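You operate a simulated robot arm through the tools that you are given. There is no shell and no other tool. Be economical: measure what you need, move in short steps, check, and stop when the job is done.

The job below is to be done with a simulated robot arm. You get a single attempt, and the scene is never put back.

JOB
Switch off the heat and take the joined strips out of the splicer.
Fine: the heat goes off first, both clamps end open, the strips lie on the table, still joined.

It is judged by the outcome, as a careful person would: the job done as asked, and still so three seconds after it is handed in. It fails if anything else is knocked over, pushed out of place, dropped, spilled or broken.

ROBOT AND FRAMES
A 7-joint arm with a two-finger parallel gripper, fixed in place. Base frame: the origin is at the foot of the arm, x ahead of it, y to its left, z up; the work surface is at about z = 0.85. Units: m, degrees, N and s.
With the tool pointing down near the work surface it reaches from about 0.3 to 0.7 m from the base axis. Its first joint turns from -66.0 to 66.0 degrees. Payload 1.57 kg.
Tool frame: the origin (TCP) lies between the finger pads and is the grasp point; the fingertips stand 0.03 m ahead of it; z points along the fingers, y is the line along which they close. Largest opening 0.11 m; finger width 0.024, thickness 0.012; the body of the gripper, 0.048 by 0.112 m, starts 0.078 m behind the TCP.
Orientation is that of the tool frame in the base frame, as [roll, pitch, yaw] about the fixed x, y, z axes, in that order (R = Rz(yaw) Ry(pitch) Rx(roll)). With the fingers straight down and closing along the base's y, the tool's x points along the base's -x, its y along +y and its z along -z.

CONTROLS
- The arm moves only by the tool apply_moves. Its argument "deltas" is one flat list of numbers, 7 for each row, row after row: the shift along the tool's x, y, z in m, then the turn, a rotation vector about the tool's x, y, z in rad, then the opening in per cent of the stroke, from 0 (shut) to 100 (fully open). In form: [tx, ty, tz, wx, wy, wz, jaw, tx, ty, tz, wx, wy, wz, jaw, ...]. A call has 1 to 10 rows; each row shifts and turns the commanded pose from where the row before left it, along the tool's axes as they then stand. Each row takes 0.2 s and may step no farther than 0.05 m and 8.6 degrees from the row before; otherwise, or with a gripper value out of range, the whole call is refused. Where a pose cannot be reached the arm comes as near as it can. A force on the tool above 40 N (or 10 N above the force at the start of the call, whichever is more), or a blocked arm, ends the call early, and 0.2 s more pass. The fingers move at their own pace (about 0.108 m/s each) and stop on an object; they squeeze with about 42 N. The grip force told is the motor's: it shows also when the fingers shut on nothing. Time passes only in rows, and 0.2 s behind the last, so rows that do not move let the fingers close. It gives the time, the measured TCP pose, the force on the tool (base axes), the opening and the grip force at its end, in the units of the frame above (readings bear some noise), with the torque about the TCP (base axes, N m) and any sound that the robot's microphone picked up.
- Cameras (640 x 400 px; columns grow to the right, rows downward): "scene" is fixed at [0.1759, -0.4232, 1.4078]; the picture's right is [0.49, -0.87, 0.00], its down [-0.57, -0.32, -0.76] and it looks along [0.66, 0.37, -0.65] (base axes); focal length 243 px, centre (320, 200). "wrist" rides on the gripper at [0.07, 0.016, -0.141] in the tool frame; the picture's right is [-0.23, 0.97, 0.00], its down [-0.86, -0.20, -0.48] and it looks along [-0.47, -0.11, 0.88] (tool axes); focal length 222 px, centre (320, 200).
- get_image(camera): a new picture of that camera. It takes no simulated time.
- pixel_to_xyz(camera, pixels): there is no depth. For up to 12 entries [column, row, z] of the newest picture of that camera ("zoom" is the newest enlarged one), the place [x, y] in the base frame at which the ray of that pixel passes the height z, good to about 0.002 m, but the place of the scene camera against the robot may be out by one fixed shift of up to 0.025 m in any direction. It takes no simulated time.
- enlarge(camera, box): a new picture of the part [left, top, right, bottom] of that camera's present view, enlarged. It takes no simulated time.
- hand_in(): hands the job in; it is judged then, once.

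Work in short steps. Measure before you move; look again where a grasp or a placing could have gone wrong, and mend it. You have 80 turns and 34 pictures in all, those below and enlarged ones among them. Open the gripper and draw the arm clear of the work before you hand the job in, unless the task says otherwise; then end with one line.

The tools are called by a JSON object that holds its "api" and its "payload". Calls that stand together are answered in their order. apply_moves: Moves the arm, as the interface text tells. Its arguments: {"type":"object","properties":{"deltas":{"type":"array","items":{"type":"number"}}},"required":["deltas"]} The other tools are called the same way: get_image (camera) takes a picture; pixel_to_xyz (camera, pixels) gives the place at which the rays of pixels pass given heights; enlarge (camera, box) takes an enlarged picture of a part of a camera's view; hand_in () hands the job in.

At the start:

```text
t: 0.0
position: [0.4225, 0.0206, 1.2163]
tcp_rot: [180.0, 0.0, -180.0]
wrist_force: [-0.2, 0.9, 0.9]
moment: [0.0, -0.02, -0.01]
gripper_width: 0.1101
grasp_force: 0.0
```

scene: 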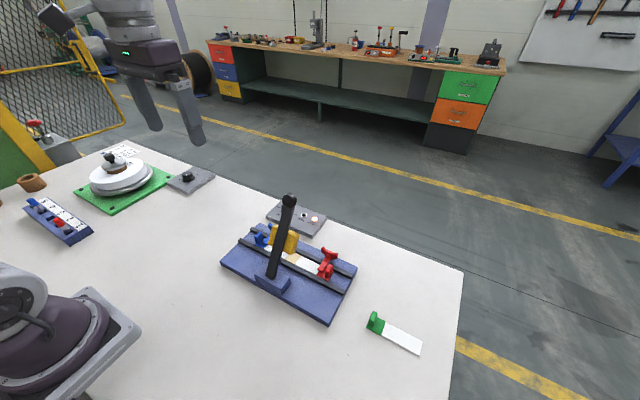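
wrist: 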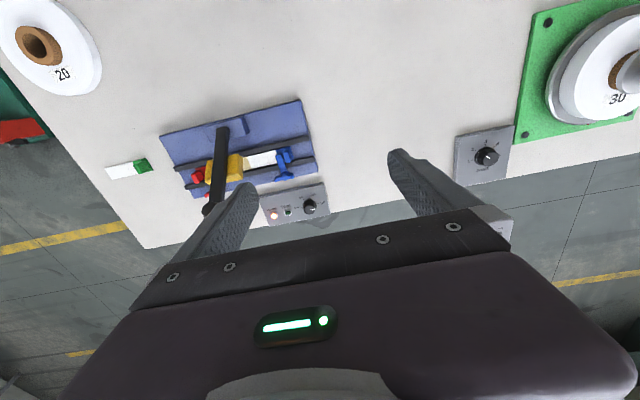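

The splicer sits around scene (290,265), with a control plate behind it at (297,218). I'll enlarge both views before moving.

{"api": "enlarge", "payload": {"camera": "scene", "box": [210, 180, 370, 330]}}

{"api": "enlarge", "payload": {"camera": "wrist", "box": [90, 80, 350, 240]}}

```text
2.67 times, centred on (290, 255) of scene
```

zoom: 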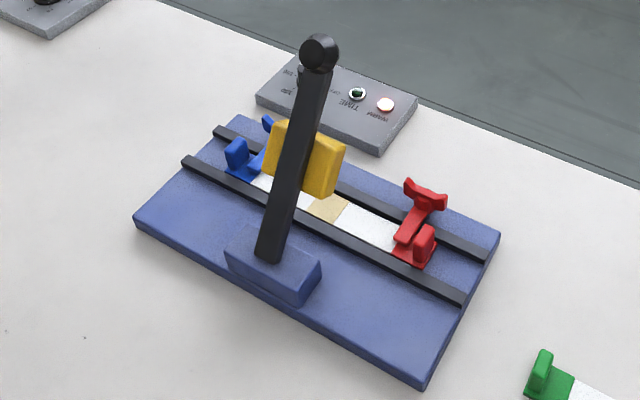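

```text
2.46 times, centred on (220, 160) of wrist
```

zoom: 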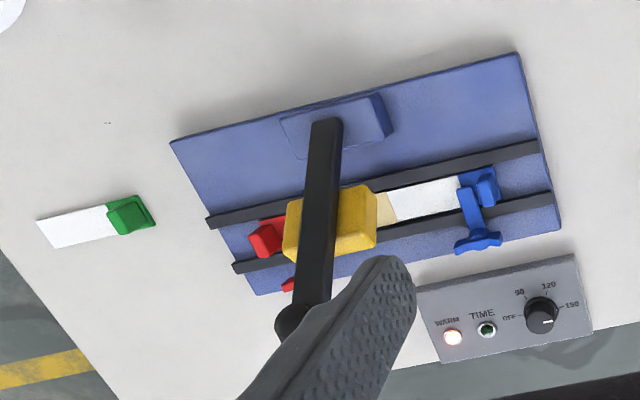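

I'll get positions of the main features from the wrist view (the latest zoom): dial, clamps, lever, plate corners.

{"api": "pixel_to_xyz", "payload": {"camera": "zoom", "pixels": [[540, 310, 0.89], [545, 322, 0.89], [452, 338, 0.87], [170, 142, 0.865], [515, 55, 0.865], [558, 230, 0.865], [478, 245, 0.89], [487, 185, 0.89], [265, 238, 0.89], [385, 205, 0.87], [335, 130, 0.88], [130, 215, 0.87]]}}

{"api": "pixel_to_xyz", "payload": {"camera": "scene", "pixels": [[288, 200, 1.0], [276, 276, 0.88], [285, 240, 0.95], [316, 220, 0.87], [375, 320, 0.88]]}}

```text
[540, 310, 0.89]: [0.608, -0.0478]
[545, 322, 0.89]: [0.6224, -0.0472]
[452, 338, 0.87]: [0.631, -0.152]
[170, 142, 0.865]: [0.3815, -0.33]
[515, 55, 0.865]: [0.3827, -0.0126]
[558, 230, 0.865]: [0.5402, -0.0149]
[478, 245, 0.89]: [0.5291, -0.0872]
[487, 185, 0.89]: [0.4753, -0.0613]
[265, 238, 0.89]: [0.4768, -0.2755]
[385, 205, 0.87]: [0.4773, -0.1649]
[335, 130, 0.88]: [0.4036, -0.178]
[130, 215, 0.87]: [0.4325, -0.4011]
```

```text
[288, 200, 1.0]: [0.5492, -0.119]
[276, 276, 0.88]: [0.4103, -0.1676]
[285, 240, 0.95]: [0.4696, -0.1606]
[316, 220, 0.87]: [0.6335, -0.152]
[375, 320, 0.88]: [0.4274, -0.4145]
```

The plate spans x 0.38–0.54, y −0.33 to −0.015; the lever knob stands at about (0.48,−0.17,1.07). I'll lower the hand to the left of the lever for a closer look.

{"api": "apply_moves", "payload": {"deltas": [0, 0, 0.045, 0, 0, 0, 100, 0, 0, 0.045, 0, 0, 0, 100, 0, 0, 0.045, 0, 0, 0, 60, 0, 0, 0.03, 0, 0, 0, 30, 0, 0, 0, 0, 0, 0, 0, 0, 0, 0, 0, 0, 0, 0]}}

{"api": "get_image", "payload": {"camera": "wrist"}}

```text
t: 1.4
position: [0.4237, 0.0236, 1.0516]
tcp_rot: [180.0, 0.0, -179.9]
wrist_force: [-0.6, -0.2, 0.1]
moment: [0.0, 0.0, 0.03]
gripper_width: 0.0
grasp_force: 21.7
```

```text
29 pictures are left
```

wrist: 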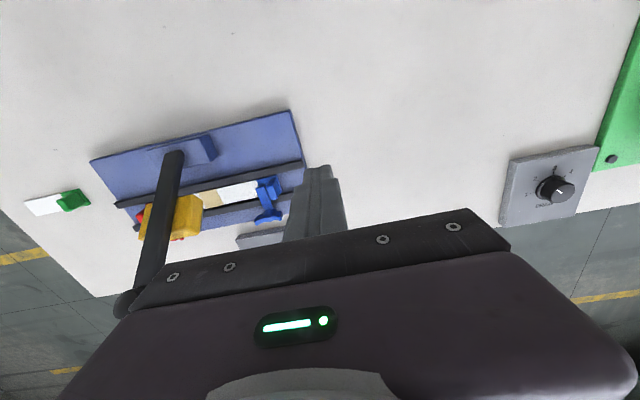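

The hand hides the dial, so I'll pull back in x and shift right, in front of the lever, staying at this height.

{"api": "apply_moves", "payload": {"deltas": [0.045, 0, 0, 0, 0, 0, 0, 0.045, 0, 0, 0, 0, 0, 0, 0.01, -0.03, 0, 0, 0, 0, 0, 0, -0.035, 0, 0, 0, 0, 0, 0, -0.02, 0.0, 0, 0, 0, 0]}}

{"api": "enlarge", "payload": {"camera": "wrist", "box": [130, 60, 450, 260]}}

```text
t: 2.6
position: [0.3228, -0.0645, 1.0514]
tcp_rot: [179.9, 0.0, -180.0]
wrist_force: [-0.8, -0.7, -0.4]
moment: [-0.01, 0.0, -0.01]
gripper_width: 0.0
grasp_force: 21.7
```

```text
2.00 times, centred on (290, 160) of wrist
```

zoom: 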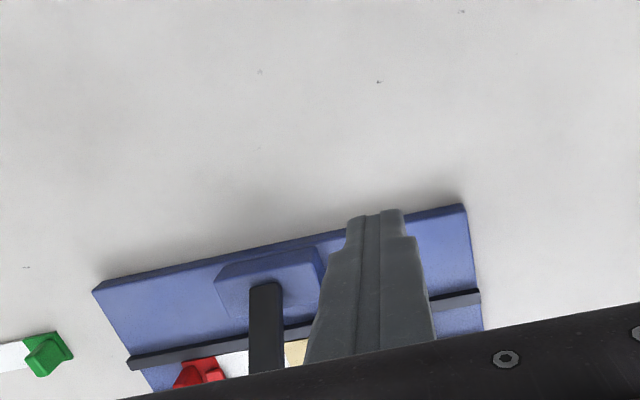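

The hand masks things ahead of it; the camera sees what is nearer than the TCP. I'll go back left, then forward beyond the plate to view clamps and dial, with fingers open.

{"api": "apply_moves", "payload": {"deltas": [0, 0.04, 0, 0, 0, 0, 0, 0, 0.04, 0, 0, 0, 0, 0, -0.045, 0, 0, 0, 0, 0, 100, -0.045, 0, 0, 0, 0, 0, 100, -0.045, 0, 0, 0, 0, 0, 100, -0.045, 0, 0, 0, 0, 0, 100, -0.045, 0, 0, 0, 0, 0, 100, 0, 0, 0, 0, 0, 0, 100]}}

{"api": "get_image", "payload": {"camera": "wrist"}}

```text
t: 4.4
position: [0.5495, 0.0163, 1.0514]
tcp_rot: [180.0, 0.0, -180.0]
wrist_force: [-0.6, 0.6, -0.5]
moment: [-0.02, -0.02, -0.04]
gripper_width: 0.1098
grasp_force: 0.0
```

```text
27 pictures are left
```

wrist: 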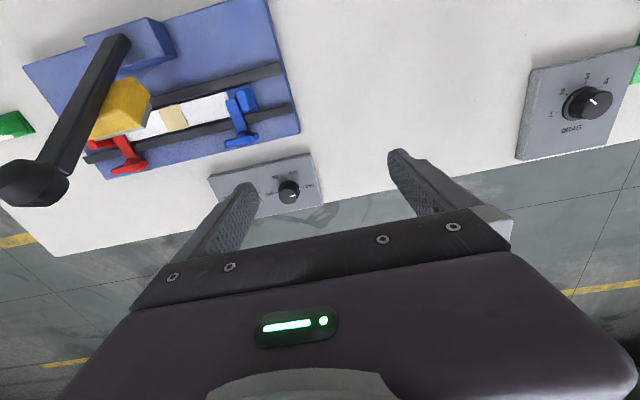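

The view is good now; the other box is "DRAG" and irrelevant. Enlarging the control box and the clamp area.

{"api": "enlarge", "payload": {"camera": "wrist", "box": [200, 140, 340, 228]}}

{"api": "enlarge", "payload": {"camera": "wrist", "box": [70, 50, 310, 200]}}

```text
4.55 times, centred on (270, 184) of wrist
```

zoom: 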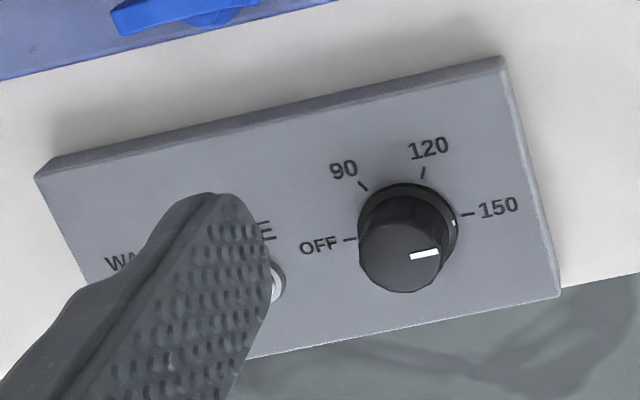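

```text
2.67 times, centred on (190, 125) of wrist
```

zoom: 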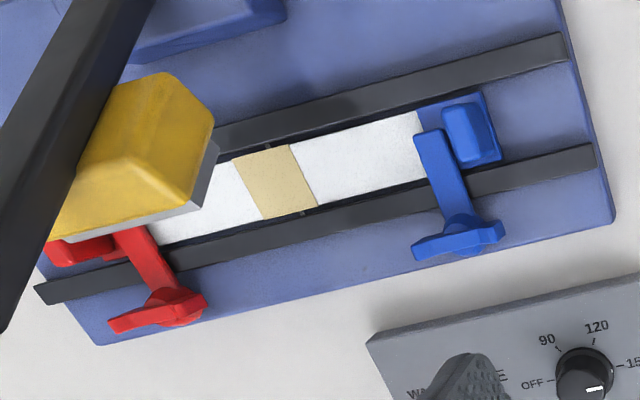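

Dial: pointer at 150 (+y side), OFF on the −y side, passing 120 and 90 on the −x side, so +180° about base z. Triangulated knob at about (0.624,−0.053), top z≈0.894. I'll move above it while turning the wrist −90° so it has range for +180°.

{"api": "apply_moves", "payload": {"deltas": [-0.0375, -0.035, 0, 0, 0, 0, 100, -0.037, -0.034, 0, 0, 0, 0, 50, 0, 0, 0.03, 0, 0, 0.14, 36, 0, 0, 0.03, 0, 0, 0.14, 36, 0, 0, 0, 0, 0, 0.14, 36, 0, 0, 0, 0, 0, 0.14, 36, 0, 0, 0, 0, 0, 0.14, 36, 0, 0, 0, 0, 0, 0.14, 36]}}

{"api": "apply_moves", "payload": {"deltas": [0, 0, 0, 0, 0, 0.14, 36, 0, 0, 0, 0, 0, 0.14, 36, 0, 0, 0, 0, 0, 0.14, 36, 0, 0, 0, 0, 0, 0.14, 36, 0, 0, 0, 0, 0, 0.14, 36, 0, 0, 0, 0, 0, 0, 36]}}

{"api": "get_image", "payload": {"camera": "wrist"}}

```text
refused: row 1 steps farther than a row can; nothing moved
```

```text
t: 5.8
position: [0.5469, 0.0168, 1.0514]
tcp_rot: [-180.0, 0.1, 139.8]
wrist_force: [1.0, 0.9, -0.2]
moment: [0.04, 0.01, 0.0]
gripper_width: 0.0395
grasp_force: 0.1
```

```text
24 pictures are left
```

wrist: 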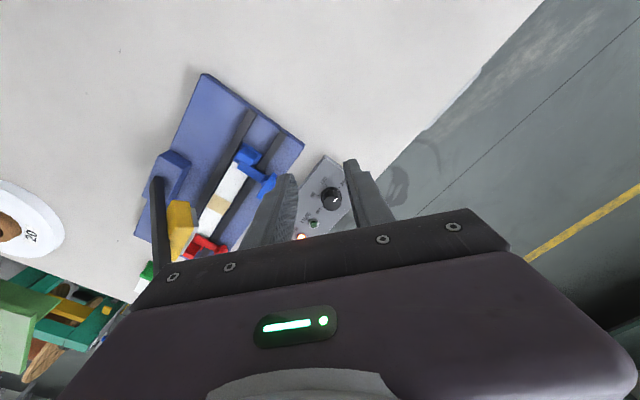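

Only the rotation ran (yaw now 140°). Continue to yaw 90° (tool x=+y, tool y=+x), then shift over the knob.

{"api": "apply_moves", "payload": {"deltas": [0, 0, 0, 0, 0, 0.146, 36, 0, 0, 0, 0, 0, 0.146, 36, 0, 0, 0, 0, 0, 0.146, 36, 0, 0, 0, 0, 0, 0.146, 36, 0, 0, 0, 0, 0, 0.146, 36, 0, 0, 0, 0, 0, 0.14, 36, 0, 0.038, 0, 0, 0, 0, 36, 0, 0.039, 0, 0, 0, 0, 36, -0.035, 0, 0, 0, 0, 0, 36, -0.035, 0, 0, 0, 0, 0, 36]}}

{"api": "get_image", "payload": {"camera": "wrist"}}

```text
t: 8.0
position: [0.6246, -0.0527, 1.0526]
tcp_rot: [180.0, 0.0, 90.1]
wrist_force: [0.2, -0.8, 0.2]
moment: [0.03, 0.02, 0.0]
gripper_width: 0.0398
grasp_force: 0.1
```

```text
23 pictures are left
```

wrist: 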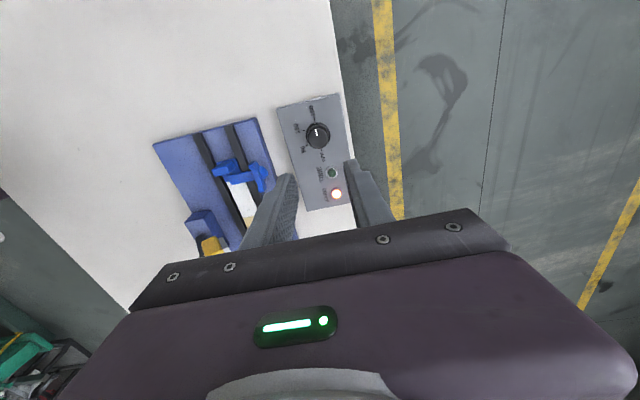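

Checking the knob's place from this new viewpoint (knob about (317,136)), and the panel corners.

{"api": "pixel_to_xyz", "payload": {"camera": "wrist", "pixels": [[316, 133, 0.894], [318, 138, 0.865], [332, 173, 0.87], [277, 107, 0.865], [339, 95, 0.865], [230, 166, 0.89], [262, 178, 0.89], [262, 178, 0.92]]}}

{"api": "enlarge", "payload": {"camera": "wrist", "box": [190, 90, 350, 240]}}

```text
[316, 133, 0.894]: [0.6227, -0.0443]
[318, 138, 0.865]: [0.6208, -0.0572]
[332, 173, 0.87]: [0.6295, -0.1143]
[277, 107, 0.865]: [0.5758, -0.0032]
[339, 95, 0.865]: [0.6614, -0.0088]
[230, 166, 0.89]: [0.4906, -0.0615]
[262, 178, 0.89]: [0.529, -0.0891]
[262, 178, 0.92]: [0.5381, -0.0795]
```

```text
2.67 times, centred on (270, 165) of wrist
```

zoom: 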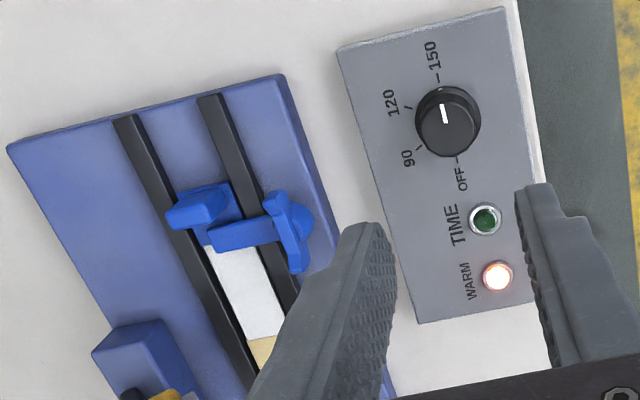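

Knob centre refined to about (0.6225,−0.051); the TIME button is 6 cm away. Descend to TCP z≈0.903 with fingers astride the knob.

{"api": "apply_moves", "payload": {"deltas": [0.0015, -0.002, 0.04, 0, 0, 0, 36, 0, 0, 0.04, 0, 0, 0, 36, 0, 0, 0.03, 0, 0, 0, 36, 0, 0, 0.02, 0, 0, 0, 36, 0, 0, 0.0195, 0, 0, 0, 36, 0, 0, 0, 0, 0, 0, 36]}}

{"api": "get_image", "payload": {"camera": "scene"}}

```text
t: 9.4
position: [0.6229, -0.0528, 0.9011]
tcp_rot: [-180.0, 0.0, 90.2]
wrist_force: [0.9, 0.0, 0.1]
moment: [-0.04, 0.0, -0.01]
gripper_width: 0.0396
grasp_force: 0.0
```

```text
21 pictures are left
```

scene: 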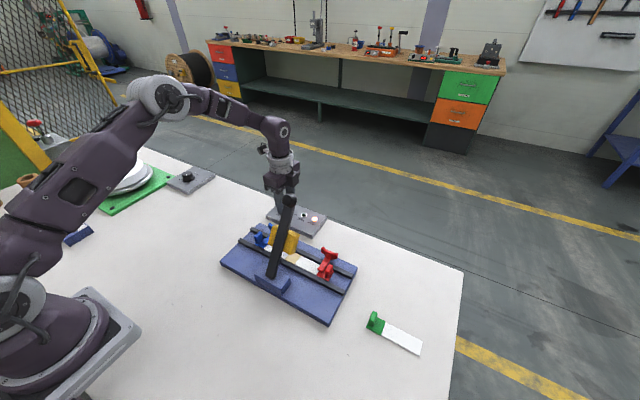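

No contact. Close on the knob.

{"api": "apply_moves", "payload": {"deltas": [0, 0, 0, 0, 0, 0, 0, 0, 0, 0, 0, 0, 0, 0, 0, 0, 0, 0, 0, 0, 0]}}

```text
t: 10.2
position: [0.6221, -0.0522, 0.9026]
tcp_rot: [-179.9, 0.0, 90.2]
wrist_force: [-11.7, 0.2, -0.7]
moment: [0.02, 0.35, 0.03]
gripper_width: 0.0295
grasp_force: 38.5
```

The knob is held (29.5 mm), with a small sideways bias toward −x, so I nudge 1 mm that way and begin turning +z (tool −z).

{"api": "apply_moves", "payload": {"deltas": [0, -0.001, 0, 0, 0, 0, 0, 0, 0, 0, 0, 0, -0.1, 0, 0, 0, 0, 0, 0, -0.14, 0, 0, 0, 0, 0, 0, -0.14, 0]}}

```text
t: 11.2
position: [0.6215, -0.0515, 0.9029]
tcp_rot: [-180.0, 0.0, 111.9]
wrist_force: [-8.7, 1.2, -0.6]
moment: [-0.25, 0.18, -0.02]
gripper_width: 0.0293
grasp_force: 38.9
```

Turning tracks well (112°). Continue in larger batch.

{"api": "apply_moves", "payload": {"deltas": [0, 0, 0, 0, 0, -0.145, 0, 0, 0, 0, 0, 0, -0.145, 0, 0, 0, 0, 0, 0, -0.145, 0, 0, 0, 0, 0, 0, -0.145, 0, 0, 0, 0, 0, 0, -0.145, 0, 0, 0, 0, 0, 0, -0.145, 0, 0, 0, 0, 0, 0, -0.145, 0, 0, 0, 0, 0, 0, -0.145, 0]}}

{"api": "get_image", "payload": {"camera": "wrist"}}

```text
t: 13.0
position: [0.6227, -0.0516, 0.9017]
tcp_rot: [180.0, 0.1, 178.6]
wrist_force: [-1.2, 1.0, 6.6]
moment: [0.08, 0.17, 0.01]
gripper_width: 0.029
grasp_force: 39.0
```

```text
20 pictures are left
```

wrist: 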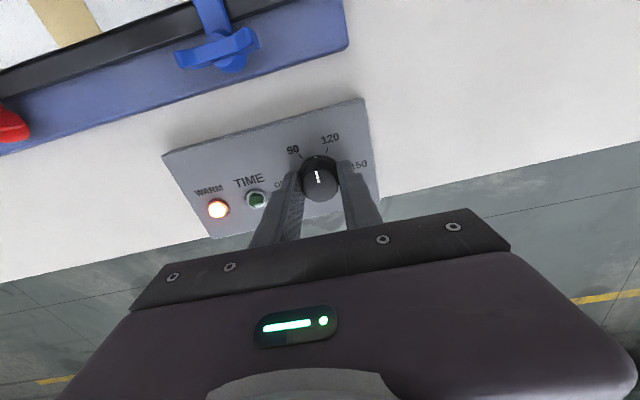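

The pointer has turned ~90° with the hand, as intended. Continue another ~90° to OFF.

{"api": "apply_moves", "payload": {"deltas": [0, 0, 0, 0, 0, -0.145, 0, 0, 0, 0, 0, 0, -0.145, 0, 0, 0, 0, 0, 0, -0.145, 0, 0, 0, 0, 0, 0, -0.145, 0, 0, 0, 0, 0, 0, -0.145, 0, 0, 0, 0, 0, 0, -0.145, 0, 0, 0, 0, 0, 0, -0.145, 0, 0, 0, 0, 0, 0, -0.145, 0]}}

{"api": "apply_moves", "payload": {"deltas": [0, 0, 0, 0, 0, -0.145, 0, 0, 0, 0, 0, 0, -0.145, 0, 0, 0, 0, 0, 0, -0.145, 0]}}

{"api": "enlarge", "payload": {"camera": "wrist", "box": [160, 80, 400, 240]}}

```text
t: 14.8
position: [0.6224, -0.0506, 0.9029]
tcp_rot: [-179.9, 0.0, -115.0]
wrist_force: [2.2, 5.6, 5.1]
moment: [0.17, -0.1, 0.0]
gripper_width: 0.0292
grasp_force: 38.9
```

```text
t: 15.6
position: [0.6223, -0.0516, 0.9026]
tcp_rot: [-180.0, 0.0, -90.1]
wrist_force: [2.3, 7.4, 4.1]
moment: [0.27, -0.03, 0.0]
gripper_width: 0.0291
grasp_force: 38.7
```

```text
2.50 times, centred on (280, 160) of wrist
```

zoom: 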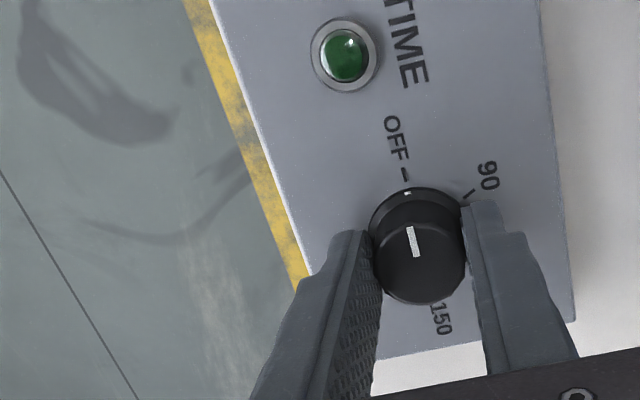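

The pointer line and skirt mark line up with the OFF tick. Release, rise, and look at the box and clamps.

{"api": "apply_moves", "payload": {"deltas": [0, 0, 0, 0, 0, 0, 40, 0, 0, 0, 0, 0, 0, 40, 0, 0, -0.03, 0, 0, 0, 40, 0, 0, -0.04, 0, 0, 0, 40, 0, 0, -0.045, 0, 0, 0, 40, 0, 0, -0.035, 0, 0, 0, 40]}}

{"api": "get_image", "payload": {"camera": "wrist"}}

```text
t: 17.0
position: [0.6219, -0.0522, 1.0533]
tcp_rot: [-180.0, 0.0, -90.2]
wrist_force: [-0.4, 0.6, 0.7]
moment: [0.01, -0.03, -0.02]
gripper_width: 0.0439
grasp_force: 0.0
```

```text
18 pictures are left
```

wrist: 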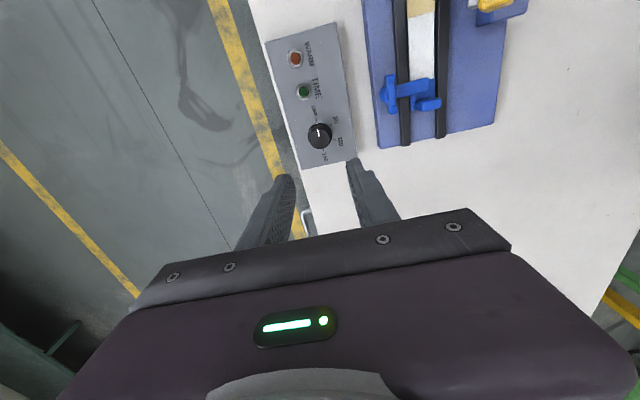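

The WARM lamp is dark: heat is off. Now a close look at both clamps to understand how they open.

{"api": "enlarge", "payload": {"camera": "wrist", "box": [360, 50, 480, 150]}}

{"api": "enlarge", "payload": {"camera": "scene", "box": [295, 230, 355, 290]}}

```text
4.00 times, centred on (420, 100) of wrist
```

zoom: 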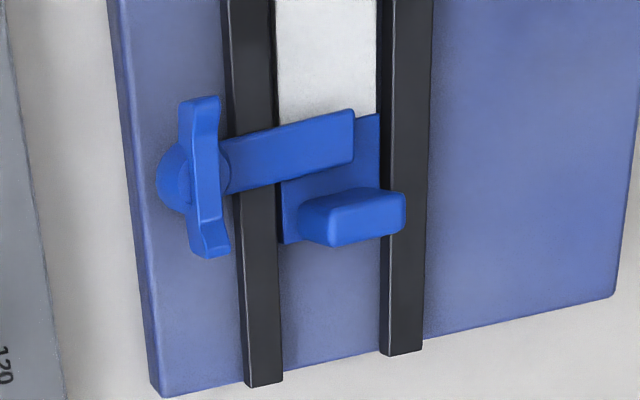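

```text
6.67 times, centred on (325, 260) of scene
```

zoom: 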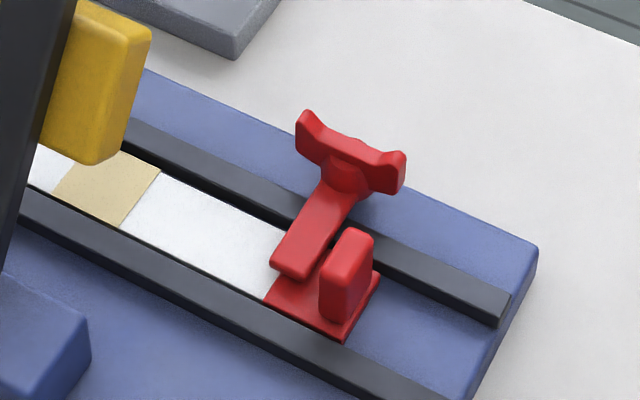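

Each clamp is a vertical post with a wing handle and an arm swung over the strip; the tab outboard means the arm must swing inward (toward the splice). Triangulated wings: blue (0.525,−0.086,0.888), red (0.525,−0.257,0.888). I go to red first: along y at x=0.62, then in x, clear of the lever.

{"api": "apply_moves", "payload": {"deltas": [0.045, 0, 0, 0, 0, 0, 40, 0.045, 0, 0, 0, 0, 0, 40, 0.045, 0, 0, 0, 0, 0, 40, 0.045, 0, 0, 0, 0, 0, 40, 0.025, 0, 0, 0, 0, 0, 40, 0, 0.045, 0, 0, 0, 0, 40, 0, 0.045, 0, 0, 0, 0, 40, 0, 0.007, 0.03, 0, 0, 0, 40, 0, 0, 0.04, 0, 0, 0, 40, 0, 0, 0, 0, 0, 0, 40]}}

{"api": "get_image", "payload": {"camera": "wrist"}}

```text
t: 19.2
position: [0.6131, -0.2393, 0.9821]
tcp_rot: [180.0, 0.0, -90.3]
wrist_force: [1.0, -0.1, 0.2]
moment: [0.01, -0.02, -0.02]
gripper_width: 0.0441
grasp_force: 0.0
out of reach, approached as far as the arm can: row 5, 6, 7
```

```text
15 pictures are left
```

wrist: 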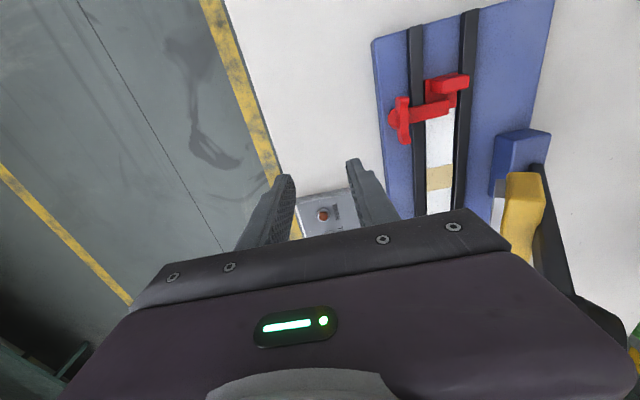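

Reach limit stopped it at x=0.613, y=−0.239, z=0.982. Now bring it over the red wing (0.525,−0.257).

{"api": "apply_moves", "payload": {"deltas": [0.009, 0.044, 0, 0, 0, 0, 34, 0.009, 0.044, 0, 0, 0, 0, 34, 0, 0, 0, 0, 0, 0, 34]}}

{"api": "get_image", "payload": {"camera": "wrist"}}

```text
t: 20.0
position: [0.5264, -0.2569, 0.9844]
tcp_rot: [180.0, 0.0, -90.3]
wrist_force: [0.5, 0.5, 0.3]
moment: [-0.01, 0.06, -0.03]
gripper_width: 0.0374
grasp_force: 0.1
```

```text
14 pictures are left
```

wrist: 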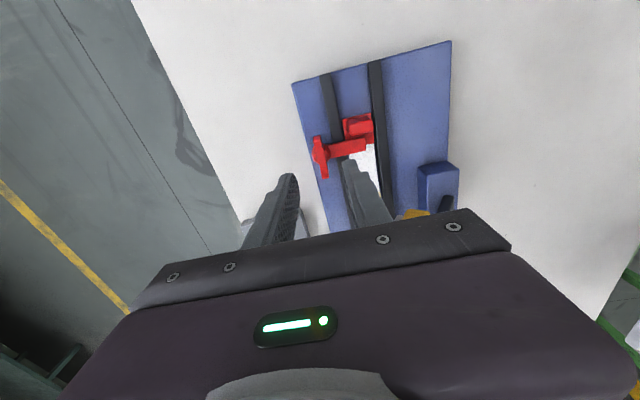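

Check the wing's coordinates from this view (free of pictures).

{"api": "pixel_to_xyz", "payload": {"camera": "wrist", "pixels": [[319, 157, 0.888], [319, 157, 0.893], [317, 137, 0.89], [322, 176, 0.89], [350, 147, 0.88], [358, 122, 0.9], [358, 128, 0.88]]}}

```text
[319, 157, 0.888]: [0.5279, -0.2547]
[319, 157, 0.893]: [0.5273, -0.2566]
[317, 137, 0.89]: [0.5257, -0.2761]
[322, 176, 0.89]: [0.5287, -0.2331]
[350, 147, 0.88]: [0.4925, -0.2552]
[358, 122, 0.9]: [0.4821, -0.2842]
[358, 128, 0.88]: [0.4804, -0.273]
```

Wing at (0.527,−0.256), so alignment is within 1 mm. Descend to tip z≈0.888 in small final steps.

{"api": "apply_moves", "payload": {"deltas": [0, 0, 0.03, 0, 0, 0, 34, 0, 0, 0.03, 0, 0, 0, 34, 0, 0, 0.004, 0, 0, 0, 34, 0, 0, 0.003, 0, 0, 0, 34, 0, 0, 0, 0, 0, 0, 34]}}

{"api": "enlarge", "payload": {"camera": "wrist", "box": [240, 80, 440, 240]}}

```text
t: 21.2
position: [0.5269, -0.2564, 0.9147]
tcp_rot: [180.0, 0.1, -90.3]
wrist_force: [0.3, 0.2, 0.2]
moment: [0.03, 0.02, 0.01]
gripper_width: 0.0375
grasp_force: 0.0
```

```text
2.50 times, centred on (340, 160) of wrist
```

zoom: 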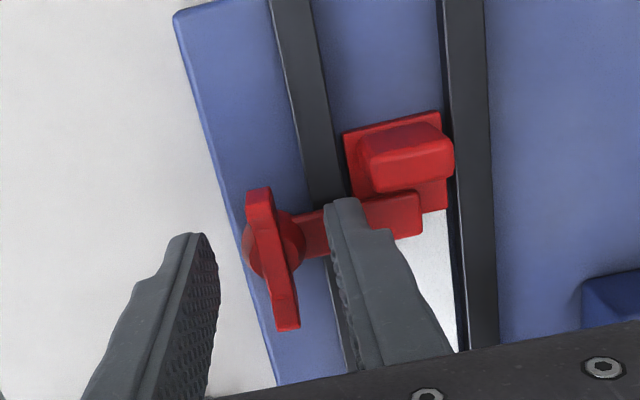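

No contact yet with tips at ~0.885, astride the wing. Go 3 mm lower, then close.

{"api": "apply_moves", "payload": {"deltas": [0, 0, 0.003, 0, 0, 0, 34, 0, 0, 0, 0, 0, 0, 34]}}

{"api": "apply_moves", "payload": {"deltas": [0, 0, 0, 0, 0, 0, 0, 0, 0, 0, 0, 0, 0, 0, 0, 0, 0, 0, 0, 0, 0]}}

```text
t: 21.8
position: [0.5266, -0.2579, 0.9149]
tcp_rot: [-179.9, -0.1, -90.3]
wrist_force: [-0.6, 5.4, 26.3]
moment: [0.26, 0.66, -0.01]
gripper_width: 0.0381
grasp_force: 1.1
```

```text
t: 22.1
position: [0.5256, -0.2582, 0.9133]
tcp_rot: [179.8, -0.2, -90.3]
wrist_force: [4.9, -3.4, 4.9]
moment: [0.08, -0.58, -0.02]
gripper_width: 0.0076
grasp_force: 21.5
stopped in row 1: the force on the tool passed its limit at 49 N (the readings are from after the stop); the commanded pose is now the measured one
```

A fingertip touched the arm's top (~0.885), then the fingers closed to 7.6 mm – on the wing. Let the grip settle, a hair higher.

{"api": "apply_moves", "payload": {"deltas": [0, 0, 0, 0, 0, 0, 0, 0, 0, 0, 0, 0, 0, 0]}}

{"api": "enlarge", "payload": {"camera": "wrist", "box": [240, 80, 440, 240]}}

```text
t: 22.7
position: [0.525, -0.2584, 0.9146]
tcp_rot: [179.8, 0.0, -90.3]
wrist_force: [12.2, -5.4, 9.1]
moment: [-0.45, -0.74, -0.03]
gripper_width: 0.0079
grasp_force: 26.8
```

```text
2.50 times, centred on (340, 160) of wrist
```

zoom: 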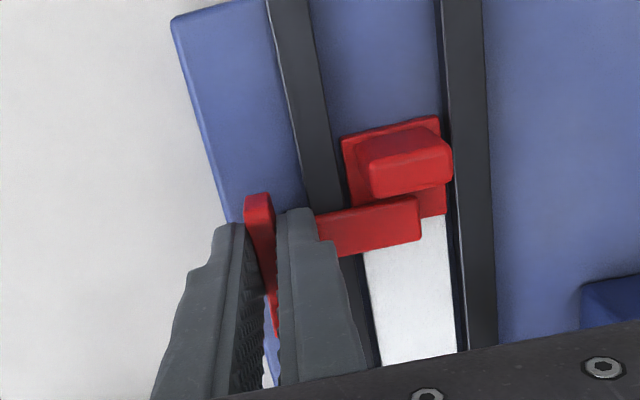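

The wing is squarely held. Shift slightly to the pivot (+x 1.5 mm, +y 1.5 mm) and start turning −z (arm toward the splice).

{"api": "apply_moves", "payload": {"deltas": [-0.0015, -0.0015, 0, 0, 0, 0, 0, 0, 0, 0, 0, 0, 0.08, 0, 0, 0, 0, 0, 0, 0.1, 0, 0, 0, 0, 0, 0, 0.1, 0]}}

```text
t: 23.7
position: [0.5236, -0.2578, 0.9141]
tcp_rot: [179.6, -0.4, -106.5]
wrist_force: [-2.1, -20.8, 22.5]
moment: [-0.23, -0.5, 0.01]
gripper_width: 0.0077
grasp_force: 27.2
```

Turned 16° with some up-push and −y load; relieve by lifting 1.5 mm and easing 1.5 mm along −y.

{"api": "apply_moves", "payload": {"deltas": [0.0015, 0, -0.0015, 0, 0, 0, 0, 0, 0, 0, 0, 0, 0.1, 0]}}

{"api": "enlarge", "payload": {"camera": "wrist", "box": [240, 80, 440, 240]}}

```text
t: 24.3
position: [0.5245, -0.2577, 0.9142]
tcp_rot: [179.4, -0.1, -112.1]
wrist_force: [-4.1, -18.6, 4.2]
moment: [-0.51, -0.58, -0.02]
gripper_width: 0.008
grasp_force: 27.0
```

```text
2.50 times, centred on (340, 160) of wrist
```

zoom: 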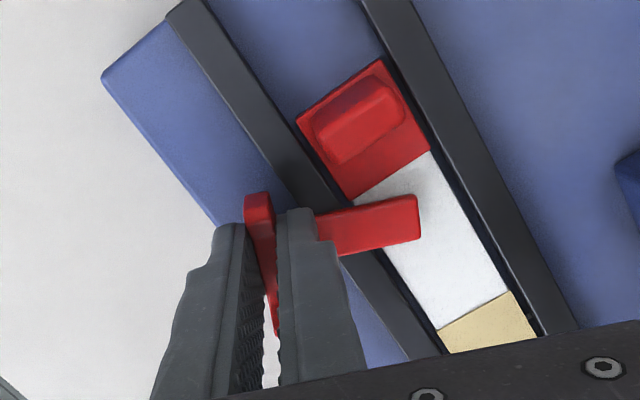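

The arm is swinging inward cleanly. Continue, easing along −y a bit.

{"api": "apply_moves", "payload": {"deltas": [0.001, 0, 0, 0, 0, 0.13, 0, 0, 0, 0, 0, 0, 0.13, 0, 0, 0, 0, 0, 0, 0.13, 0, 0, 0, 0, 0, 0, 0.13, 0]}}

```text
t: 25.3
position: [0.5229, -0.2567, 0.913]
tcp_rot: [179.5, -0.4, -142.0]
wrist_force: [-19.0, 5.6, -5.9]
moment: [-0.29, -0.14, 0.05]
gripper_width: 0.0082
grasp_force: 27.3
```

At −142°, −x load; ease −x 1.5 mm and continue to about −180°.

{"api": "apply_moves", "payload": {"deltas": [0.0012, 0.0009, 0, 0, 0, 0.13, 0, 0, 0, 0, 0, 0, 0.13, 0, 0, 0, 0, 0, 0, 0.13, 0, 0, 0, 0, 0, 0, 0.13, 0, 0, 0, 0, 0, 0, 0.13, 0]}}

{"api": "enlarge", "payload": {"camera": "wrist", "box": [200, 60, 440, 240]}}

```text
t: 26.5
position: [0.523, -0.2542, 0.9146]
tcp_rot: [179.7, -0.3, -179.1]
wrist_force: [-11.6, 36.3, -8.9]
moment: [0.11, -0.26, 0.08]
gripper_width: 0.0077
grasp_force: 27.0
```

```text
2.22 times, centred on (320, 150) of wrist
```

zoom: 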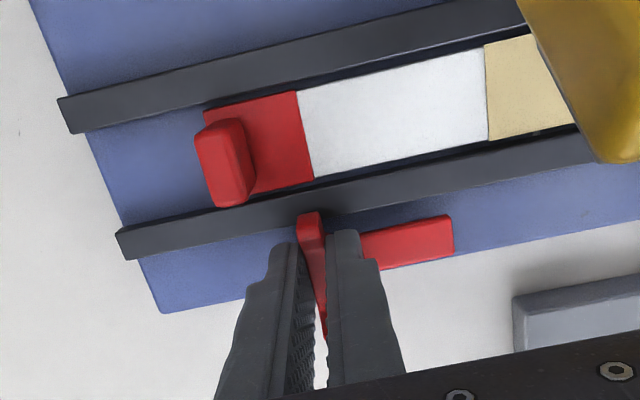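

The red arm is fully off the strip. Ease the 36 N side load (+y 3 mm), release and rise.

{"api": "apply_moves", "payload": {"deltas": [0, 0.003, 0, 0, 0, 0, 0, 0, 0, 0, 0, 0, 0, 30, 0, 0, 0, 0, 0, 0, 30, 0, 0, -0.03, 0, 0, 0, 30, 0, 0, -0.04, 0, 0, 0, 30, -0.03, 0, 0, 0, 0, 0, 30, -0.03, 0, 0, 0, 0, 0, 30, 0, 0, 0, 0, 0, 0, 30]}}

```text
t: 28.3
position: [0.5843, -0.2557, 0.9845]
tcp_rot: [179.9, -0.3, -179.1]
wrist_force: [-0.1, -0.3, -0.8]
moment: [-0.03, 0.03, -0.01]
gripper_width: 0.0331
grasp_force: 0.1
```

Rotate to yaw 90° here, before travelling to the blue clamp.

{"api": "apply_moves", "payload": {"deltas": [0, 0, 0, 0, 0, 0.145, 30, 0, 0, 0, 0, 0, 0.145, 30, 0, 0, 0, 0, 0, 0.145, 30, 0, 0, 0, 0, 0, 0.145, 30, 0, 0, 0, 0, 0, 0.145, 30, 0, 0, 0, 0, 0, 0.145, 30, 0, 0, 0, 0, 0, 0.145, 30, 0, 0, 0, 0, 0, 0.145, 30, 0, 0, 0, 0, 0, 0.145, 30, 0, 0, 0, 0, 0, 0.145, 30]}}

{"api": "apply_moves", "payload": {"deltas": [0.0, 0, 0, 0, 0, 0.138, 30, 0.045, 0, 0, 0, 0, 0, 30, 0.045, 0, 0, 0, 0, 0, 30, 0.045, 0, 0, 0, 0, 0, 30, 0.035, 0, 0, 0, 0, 0, 30, 0, 0, 0, 0, 0, 0, 30]}}

```text
t: 30.5
position: [0.5838, -0.254, 0.984]
tcp_rot: [-179.6, -0.1, 97.6]
wrist_force: [-0.5, 0.6, 0.4]
moment: [0.0, 0.02, -0.03]
gripper_width: 0.0331
grasp_force: 0.2
```

```text
t: 31.9
position: [0.5836, -0.0853, 0.9832]
tcp_rot: [-179.6, 0.0, 89.8]
wrist_force: [0.7, -0.4, -0.4]
moment: [-0.02, 0.03, -0.01]
gripper_width: 0.0331
grasp_force: 0.1
```

Over to the blue wing (0.5255,−0.0865), then descend to TCP z≈0.916 (arm top is ~0.885).

{"api": "apply_moves", "payload": {"deltas": [-0.001, -0.03, 0, 0, 0, 0, 32, 0, -0.028, 0, 0, 0, 0, 32, 0, 0, 0.03, 0, 0, 0, 32, 0, 0, 0.03, 0, 0, 0, 32, 0, 0, 0.0065, 0, 0, 0, 32, 0, 0, 0, 0, 0, 0, 32]}}

{"api": "enlarge", "payload": {"camera": "wrist", "box": [200, 80, 440, 240]}}

```text
t: 33.3
position: [0.5257, -0.0854, 0.9182]
tcp_rot: [-179.6, -0.1, 89.9]
wrist_force: [-0.5, 0.5, 0.3]
moment: [0.01, -0.01, 0.02]
gripper_width: 0.0351
grasp_force: 0.1
```

```text
2.50 times, centred on (320, 160) of wrist
```

zoom: 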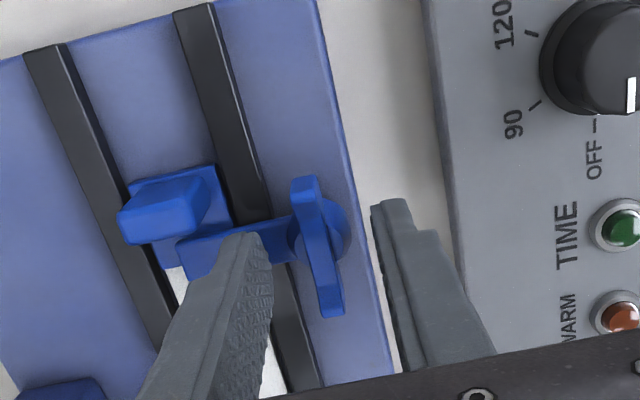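

Astride the blue wing. Lower 2.5 mm and close.

{"api": "apply_moves", "payload": {"deltas": [0, 0, 0.0025, 0, 0, 0, 32, 0, 0, 0, 0, 0, 0, 0, 0, 0, 0, 0, 0, 0, 0, 0, 0, 0, 0, 0, 0, 0]}}

```text
t: 34.3
position: [0.526, -0.085, 0.9165]
tcp_rot: [-179.6, 0.1, 89.8]
wrist_force: [-4.3, 0.5, -0.2]
moment: [-0.04, -0.52, 0.1]
gripper_width: 0.0076
grasp_force: 26.4
```

Held (7.6 mm). Turn +z (tool −z) in stages.

{"api": "apply_moves", "payload": {"deltas": [0, 0, 0, 0, 0, -0.1, 0, 0, 0, 0, 0, 0, -0.13, 0, 0, 0, 0, 0, 0, -0.13, 0, 0, 0, 0, 0, 0, -0.13, 0]}}

```text
t: 35.3
position: [0.5256, -0.0864, 0.917]
tcp_rot: [-179.7, -0.2, 117.9]
wrist_force: [-0.8, -2.7, -6.3]
moment: [-0.03, -0.62, -0.03]
gripper_width: 0.0078
grasp_force: 27.0
```

Low forces; continue to about 180°.

{"api": "apply_moves", "payload": {"deltas": [0, 0, 0, 0, 0, -0.135, 0, 0, 0, 0, 0, 0, -0.135, 0, 0, 0, 0, 0, 0, -0.135, 0, 0, 0, 0, 0, 0, -0.135, 0, 0, 0, 0, 0, 0, -0.135, 0]}}

{"api": "apply_moves", "payload": {"deltas": [0, 0, 0, 0, 0, -0.135, 0, 0, 0, 0, 0, 0, -0.135, 0, 0, 0, 0, 0, 0, -0.135, 0]}}

{"api": "enlarge", "payload": {"camera": "wrist", "box": [80, 0, 440, 240]}}

```text
t: 36.5
position: [0.5258, -0.0866, 0.9155]
tcp_rot: [-179.9, -0.3, 156.7]
wrist_force: [5.9, 0.9, -4.8]
moment: [-0.04, -0.75, -0.01]
gripper_width: 0.0078
grasp_force: 27.4
```

```text
t: 37.3
position: [0.5261, -0.084, 0.9152]
tcp_rot: [-179.9, -0.4, -180.0]
wrist_force: [5.4, 7.5, 4.1]
moment: [0.1, -0.37, 0.0]
gripper_width: 0.0081
grasp_force: 26.2
```

```text
1.67 times, centred on (260, 120) of wrist
```

zoom: 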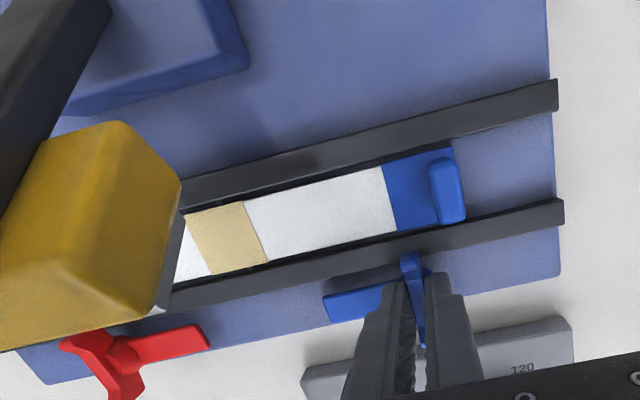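

Both arms are swung clear and the strip with its two tabs lies free. Release the blue wing, rise, move above the blue tab (est. (0.478,−0.062)) and look.

{"api": "apply_moves", "payload": {"deltas": [0, 0.0005, 0, 0, 0, 0, 0, 0, 0, 0, 0, 0, 0, 30, 0, 0, 0, 0, 0, 0, 30, 0, 0, -0.03, 0, 0, 0, 30, 0, 0, -0.04, 0, 0, 0, 30, 0.024, 0.012, 0, 0, 0, 0, 32, 0.024, 0.012, 0, 0, 0, 0, 32, 0, 0, 0, 0, 0, 0, 32]}}

{"api": "enlarge", "payload": {"camera": "wrist", "box": [80, 40, 440, 260]}}

{"api": "enlarge", "payload": {"camera": "scene", "box": [200, 180, 380, 300]}}

```text
t: 39.1
position: [0.4779, -0.0606, 0.9856]
tcp_rot: [-180.0, -0.3, 179.8]
wrist_force: [-1.2, 0.0, 0.5]
moment: [-0.01, 0.02, 0.0]
gripper_width: 0.0353
grasp_force: 0.1
```

```text
1.78 times, centred on (260, 150) of wrist
```

zoom: 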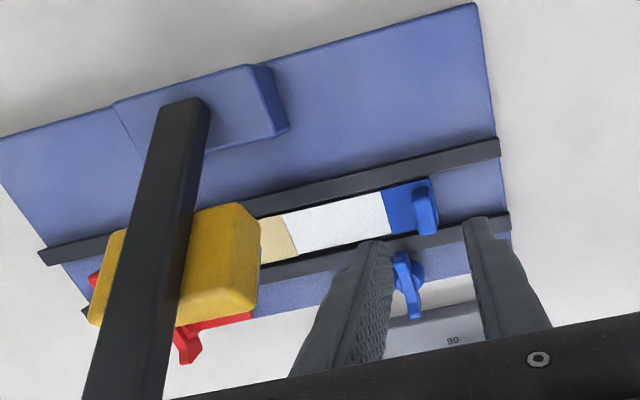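

```text
3.33 times, centred on (290, 240) of scene
```

zoom: 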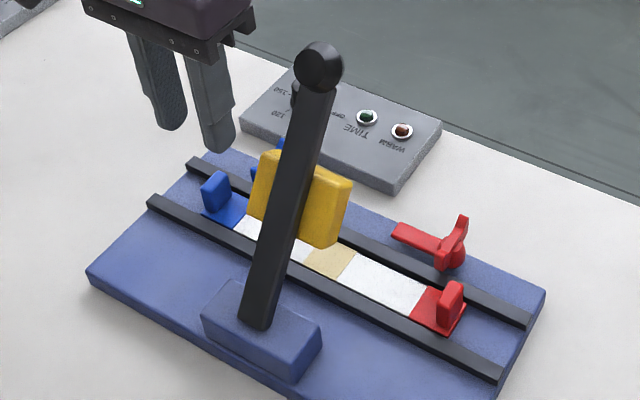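

The strip lies free with both tabs, joint intact; the raised head is well above it. Tab at ≈(0.4755,−0.0616), thin in y. Descend around it to TCP z≈0.910.

{"api": "apply_moves", "payload": {"deltas": [0.002, -0.001, 0.03, 0, 0.005, 0, 32, 0, 0, 0.03, 0, 0, 0, 32, 0, 0, 0.01, 0, 0, 0, 32, 0, 0, 0.006, 0, 0, 0, 32, 0, 0, 0, 0, 0, 0, 32]}}

{"api": "enlarge", "payload": {"camera": "wrist", "box": [200, 80, 440, 240]}}

```text
t: 40.3
position: [0.4764, -0.0618, 0.9099]
tcp_rot: [180.0, -0.7, 179.7]
wrist_force: [0.6, 0.4, -0.8]
moment: [-0.03, -0.01, -0.01]
gripper_width: 0.035
grasp_force: 0.0
```

```text
2.50 times, centred on (320, 160) of wrist
```

zoom: 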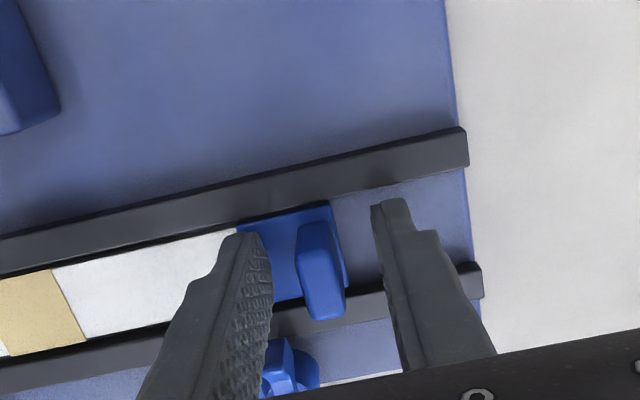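

Tab between the fingers. Correct the tiny tilt, lower 2 mm, close.

{"api": "apply_moves", "payload": {"deltas": [0, 0, 0.002, 0, -0.012, 0, 32, 0, 0, 0, 0, 0, 0, 0, 0, 0, 0, 0, 0, 0, 0, 0, 0, 0, 0, 0, 0, 0]}}

```text
t: 41.3
position: [0.4751, -0.0614, 0.9073]
tcp_rot: [-180.0, 0.0, 179.8]
wrist_force: [-0.2, 0.2, 0.2]
moment: [-0.02, -0.01, 0.01]
gripper_width: 0.0106
grasp_force: 28.1
```

Tab gripped (10.6 mm). Lift slowly 10 mm and check.

{"api": "apply_moves", "payload": {"deltas": [0, 0, -0.004, 0, 0, 0, 0, 0, 0, -0.003, 0, 0, 0, 0, 0, 0, -0.003, 0, 0, 0, 0, 0, 0, 0, 0, 0, 0, 0]}}

{"api": "enlarge", "payload": {"camera": "scene", "box": [220, 200, 370, 300]}}

```text
t: 42.3
position: [0.4753, -0.0616, 0.9179]
tcp_rot: [-179.9, 0.0, 179.8]
wrist_force: [0.5, 0.1, -0.4]
moment: [0.03, 0.03, 0.0]
gripper_width: 0.0106
grasp_force: 28.7
```

```text
4.00 times, centred on (295, 250) of scene
```

zoom: 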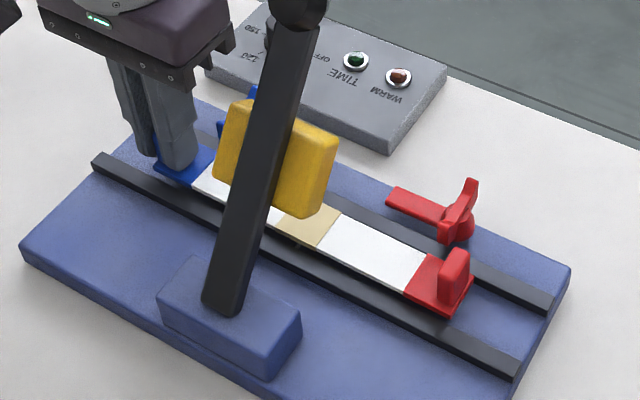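

The whole strip came up level as one piece. Head's lowest edge (~0.945) leaves ~4 cm over the red tab (~0.905), so I draw the strip out along +y gently.

{"api": "apply_moves", "payload": {"deltas": [0, 0.02, 0, 0, 0, 0, 0, 0, 0.02, 0, 0, 0, 0, 0, 0, 0.02, 0, 0, 0, 0, 0, 0, 0.015, 0, 0, 0, 0, 0, 0, 0, 0, 0, 0, 0, 0]}}

{"api": "enlarge", "payload": {"camera": "scene", "box": [220, 190, 370, 290]}}

```text
t: 43.5
position: [0.476, 0.0141, 0.9183]
tcp_rot: [180.0, -0.1, 179.7]
wrist_force: [-0.4, 0.4, -0.8]
moment: [0.08, -0.01, -0.03]
gripper_width: 0.0106
grasp_force: 28.9
```

```text
4.00 times, centred on (295, 240) of scene
```

zoom: 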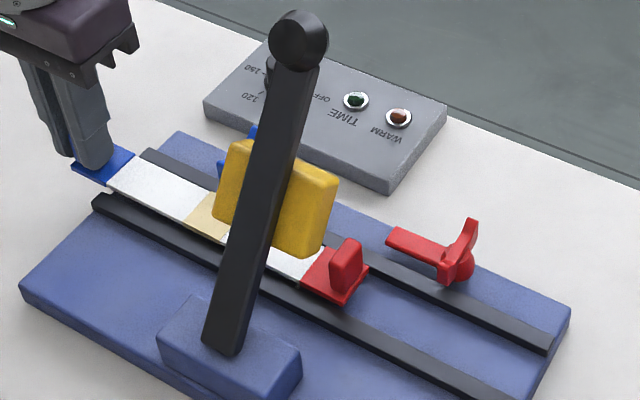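

Moving freely. Before the red tab passes the head I lower 3 mm for margin and continue slowly.

{"api": "apply_moves", "payload": {"deltas": [0, 0.01, 0.003, 0, 0, 0, 0, 0, 0.015, 0, 0, 0, 0, 0, 0, 0.015, 0, 0, 0, 0, 0, 0, 0.015, 0, 0, 0, 0, 0, 0, 0.015, 0, 0, 0, 0, 0, 0, 0.015, 0, 0, 0, 0, 0, 0, 0, 0, 0, 0, 0, 0]}}

{"api": "get_image", "payload": {"camera": "scene"}}

```text
t: 45.1
position: [0.4775, 0.0977, 0.914]
tcp_rot: [-179.9, 0.0, 179.8]
wrist_force: [0.0, -0.2, -0.9]
moment: [0.04, 0.0, 0.0]
gripper_width: 0.0104
grasp_force: 28.2
```

```text
2 pictures are left
```

scene: 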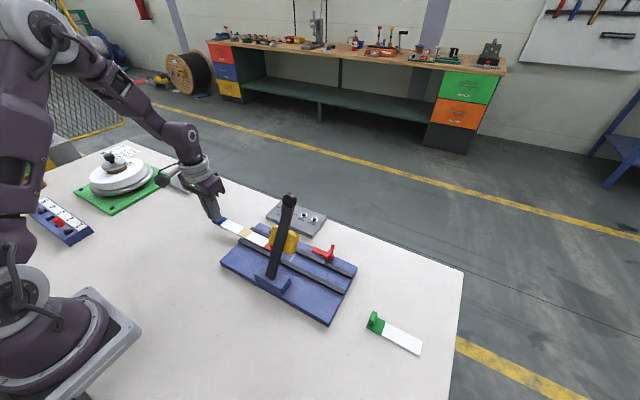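

Red tab is past the head, at about y=−0.115. Continue +y until the red end clears the splicer plate (TCP y≈0.27).

{"api": "apply_moves", "payload": {"deltas": [0, 0.018, 0, 0, 0, 0, 0, 0, 0.018, 0, 0, 0, 0, 0, 0, 0.018, 0, 0, 0, 0, 0, 0, 0.018, 0, 0, 0, 0, 0, 0, 0.02, 0, 0, 0, 0, 0, 0, 0.02, 0, 0, 0, 0, 0, 0, 0.02, 0, 0, 0, 0, 0, 0, 0.02, 0, 0, 0, 0, 0, 0, 0.02, 0, 0, 0, 0, 0, 0, 0, 0, 0, 0, 0, 0]}}

```text
t: 47.3
position: [0.4772, 0.2705, 0.9142]
tcp_rot: [180.0, 0.0, 179.7]
wrist_force: [0.0, -0.7, -0.3]
moment: [0.04, -0.03, 0.01]
gripper_width: 0.0105
grasp_force: 28.7
```

Shift 5 cm toward the base (away from the DRAG box) and verify with the scene that the landing area is clear.

{"api": "apply_moves", "payload": {"deltas": [0.02, 0, 0, 0, 0, 0, 0, 0.02, 0, 0, 0, 0, 0, 0, 0.01, 0, 0, 0, 0, 0, 0, 0, 0, 0, 0, 0, 0, 0]}}

{"api": "get_image", "payload": {"camera": "scene"}}

```text
t: 48.3
position: [0.4271, 0.2711, 0.9152]
tcp_rot: [-179.9, 0.0, 179.9]
wrist_force: [-0.5, -0.4, -0.7]
moment: [0.06, 0.01, -0.02]
gripper_width: 0.0108
grasp_force: 28.8
```

```text
1 pictures are left
```

scene: 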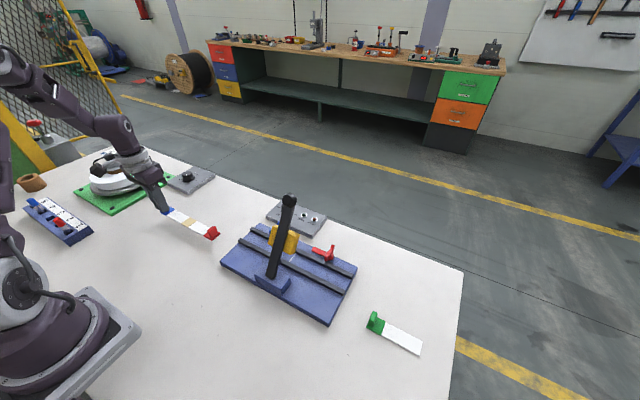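

All clear beneath. Lower in small steps watching the force.

{"api": "apply_moves", "payload": {"deltas": [0, 0, 0.006, 0, 0, 0, 0, 0, 0, 0.006, 0, 0, 0, 0, 0, 0, 0.006, 0, 0, 0, 0, 0, 0, 0.003, 0, 0, 0, 0]}}

{"api": "apply_moves", "payload": {"deltas": [0, 0, 0.002, 0, 0, 0, 0]}}

{"api": "apply_moves", "payload": {"deltas": [0, 0, 0.002, 0, 0, 0, 0]}}

```text
t: 49.3
position: [0.4262, 0.2717, 0.8942]
tcp_rot: [-180.0, 0.0, 179.8]
wrist_force: [-0.2, 0.2, -1.6]
moment: [0.05, 0.0, -0.02]
gripper_width: 0.0106
grasp_force: 28.4
```

```text
t: 49.7
position: [0.4271, 0.2708, 0.892]
tcp_rot: [-180.0, 0.1, 179.8]
wrist_force: [0.1, -0.3, -1.9]
moment: [0.08, 0.0, -0.01]
gripper_width: 0.0105
grasp_force: 28.7
```

```text
t: 50.1
position: [0.4272, 0.2717, 0.8892]
tcp_rot: [179.9, 0.0, 179.8]
wrist_force: [1.0, -0.2, -1.2]
moment: [0.07, 0.0, 0.01]
gripper_width: 0.0108
grasp_force: 28.5
```

No contact yet; continue down 1.5 mm at a time.

{"api": "apply_moves", "payload": {"deltas": [0, 0, 0.0015, 0, 0, 0, 0]}}

{"api": "apply_moves", "payload": {"deltas": [0, 0, 0.0015, 0, 0, 0, 0]}}

{"api": "apply_moves", "payload": {"deltas": [0, 0, 0.0015, 0, 0, 0, 0]}}

```text
t: 50.5
position: [0.4265, 0.2694, 0.8883]
tcp_rot: [180.0, 0.1, 179.8]
wrist_force: [-0.3, 0.8, -1.0]
moment: [0.05, 0.03, -0.03]
gripper_width: 0.0107
grasp_force: 28.3
```

```text
t: 50.9
position: [0.4263, 0.2702, 0.887]
tcp_rot: [179.9, 0.0, 179.9]
wrist_force: [-4.2, -2.1, 19.5]
moment: [-0.14, 0.1, -0.06]
gripper_width: 0.0109
grasp_force: 28.3
```

```text
t: 51.3
position: [0.4272, 0.2706, 0.8865]
tcp_rot: [180.0, 0.1, 179.6]
wrist_force: [0.3, -0.8, 19.3]
moment: [-0.16, -0.06, -0.05]
gripper_width: 0.0108
grasp_force: 28.6
```

The strip rests on the table (19 N). Ease up 1.5 mm, open moderately, then rise straight up and look.

{"api": "apply_moves", "payload": {"deltas": [0, 0, -0.0015, 0, 0, 0, 0, 0, 0, 0, 0, 0, 0, 32, 0, 0, 0, 0, 0, 0, 32, 0, 0, -0.02, 0, 0, 0, 32, 0, 0, -0.04, 0, 0, 0, 32, 0, 0, -0.045, 0, 0, 0, 32, 0, 0, -0.045, 0, 0, 0, 32, 0, 0, -0.045, 0, 0, 0, 32, 0, 0, 0, 0, 0, 0, 100]}}

{"api": "get_image", "payload": {"camera": "scene"}}

```text
t: 53.3
position: [0.4271, 0.2703, 1.0808]
tcp_rot: [179.9, 0.0, 179.8]
wrist_force: [0.8, -0.2, 0.6]
moment: [0.02, 0.02, -0.01]
gripper_width: 0.11
grasp_force: 0.1
```

```text
0 pictures are left
```

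scene: 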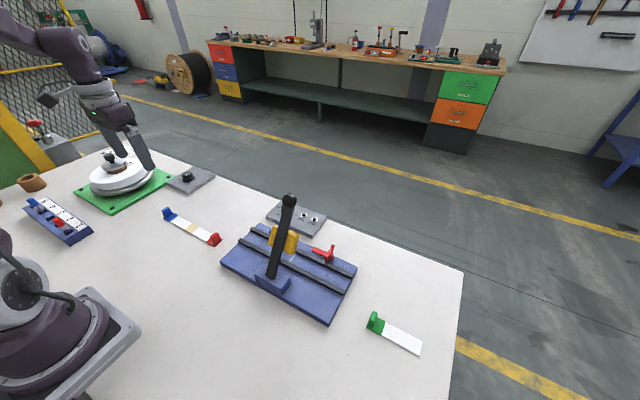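

The joined strips lie flat on the table, from (168,214) to (214,240). Both clamps are open, the heat is off, and the arm is clear with the gripper open, so I'm handing in.

{"api": "hand_in", "payload": {}}

```text
The job is handed in.
```

The heat was switched off first, both clamps are open, and the strips lie on the table, still joined.
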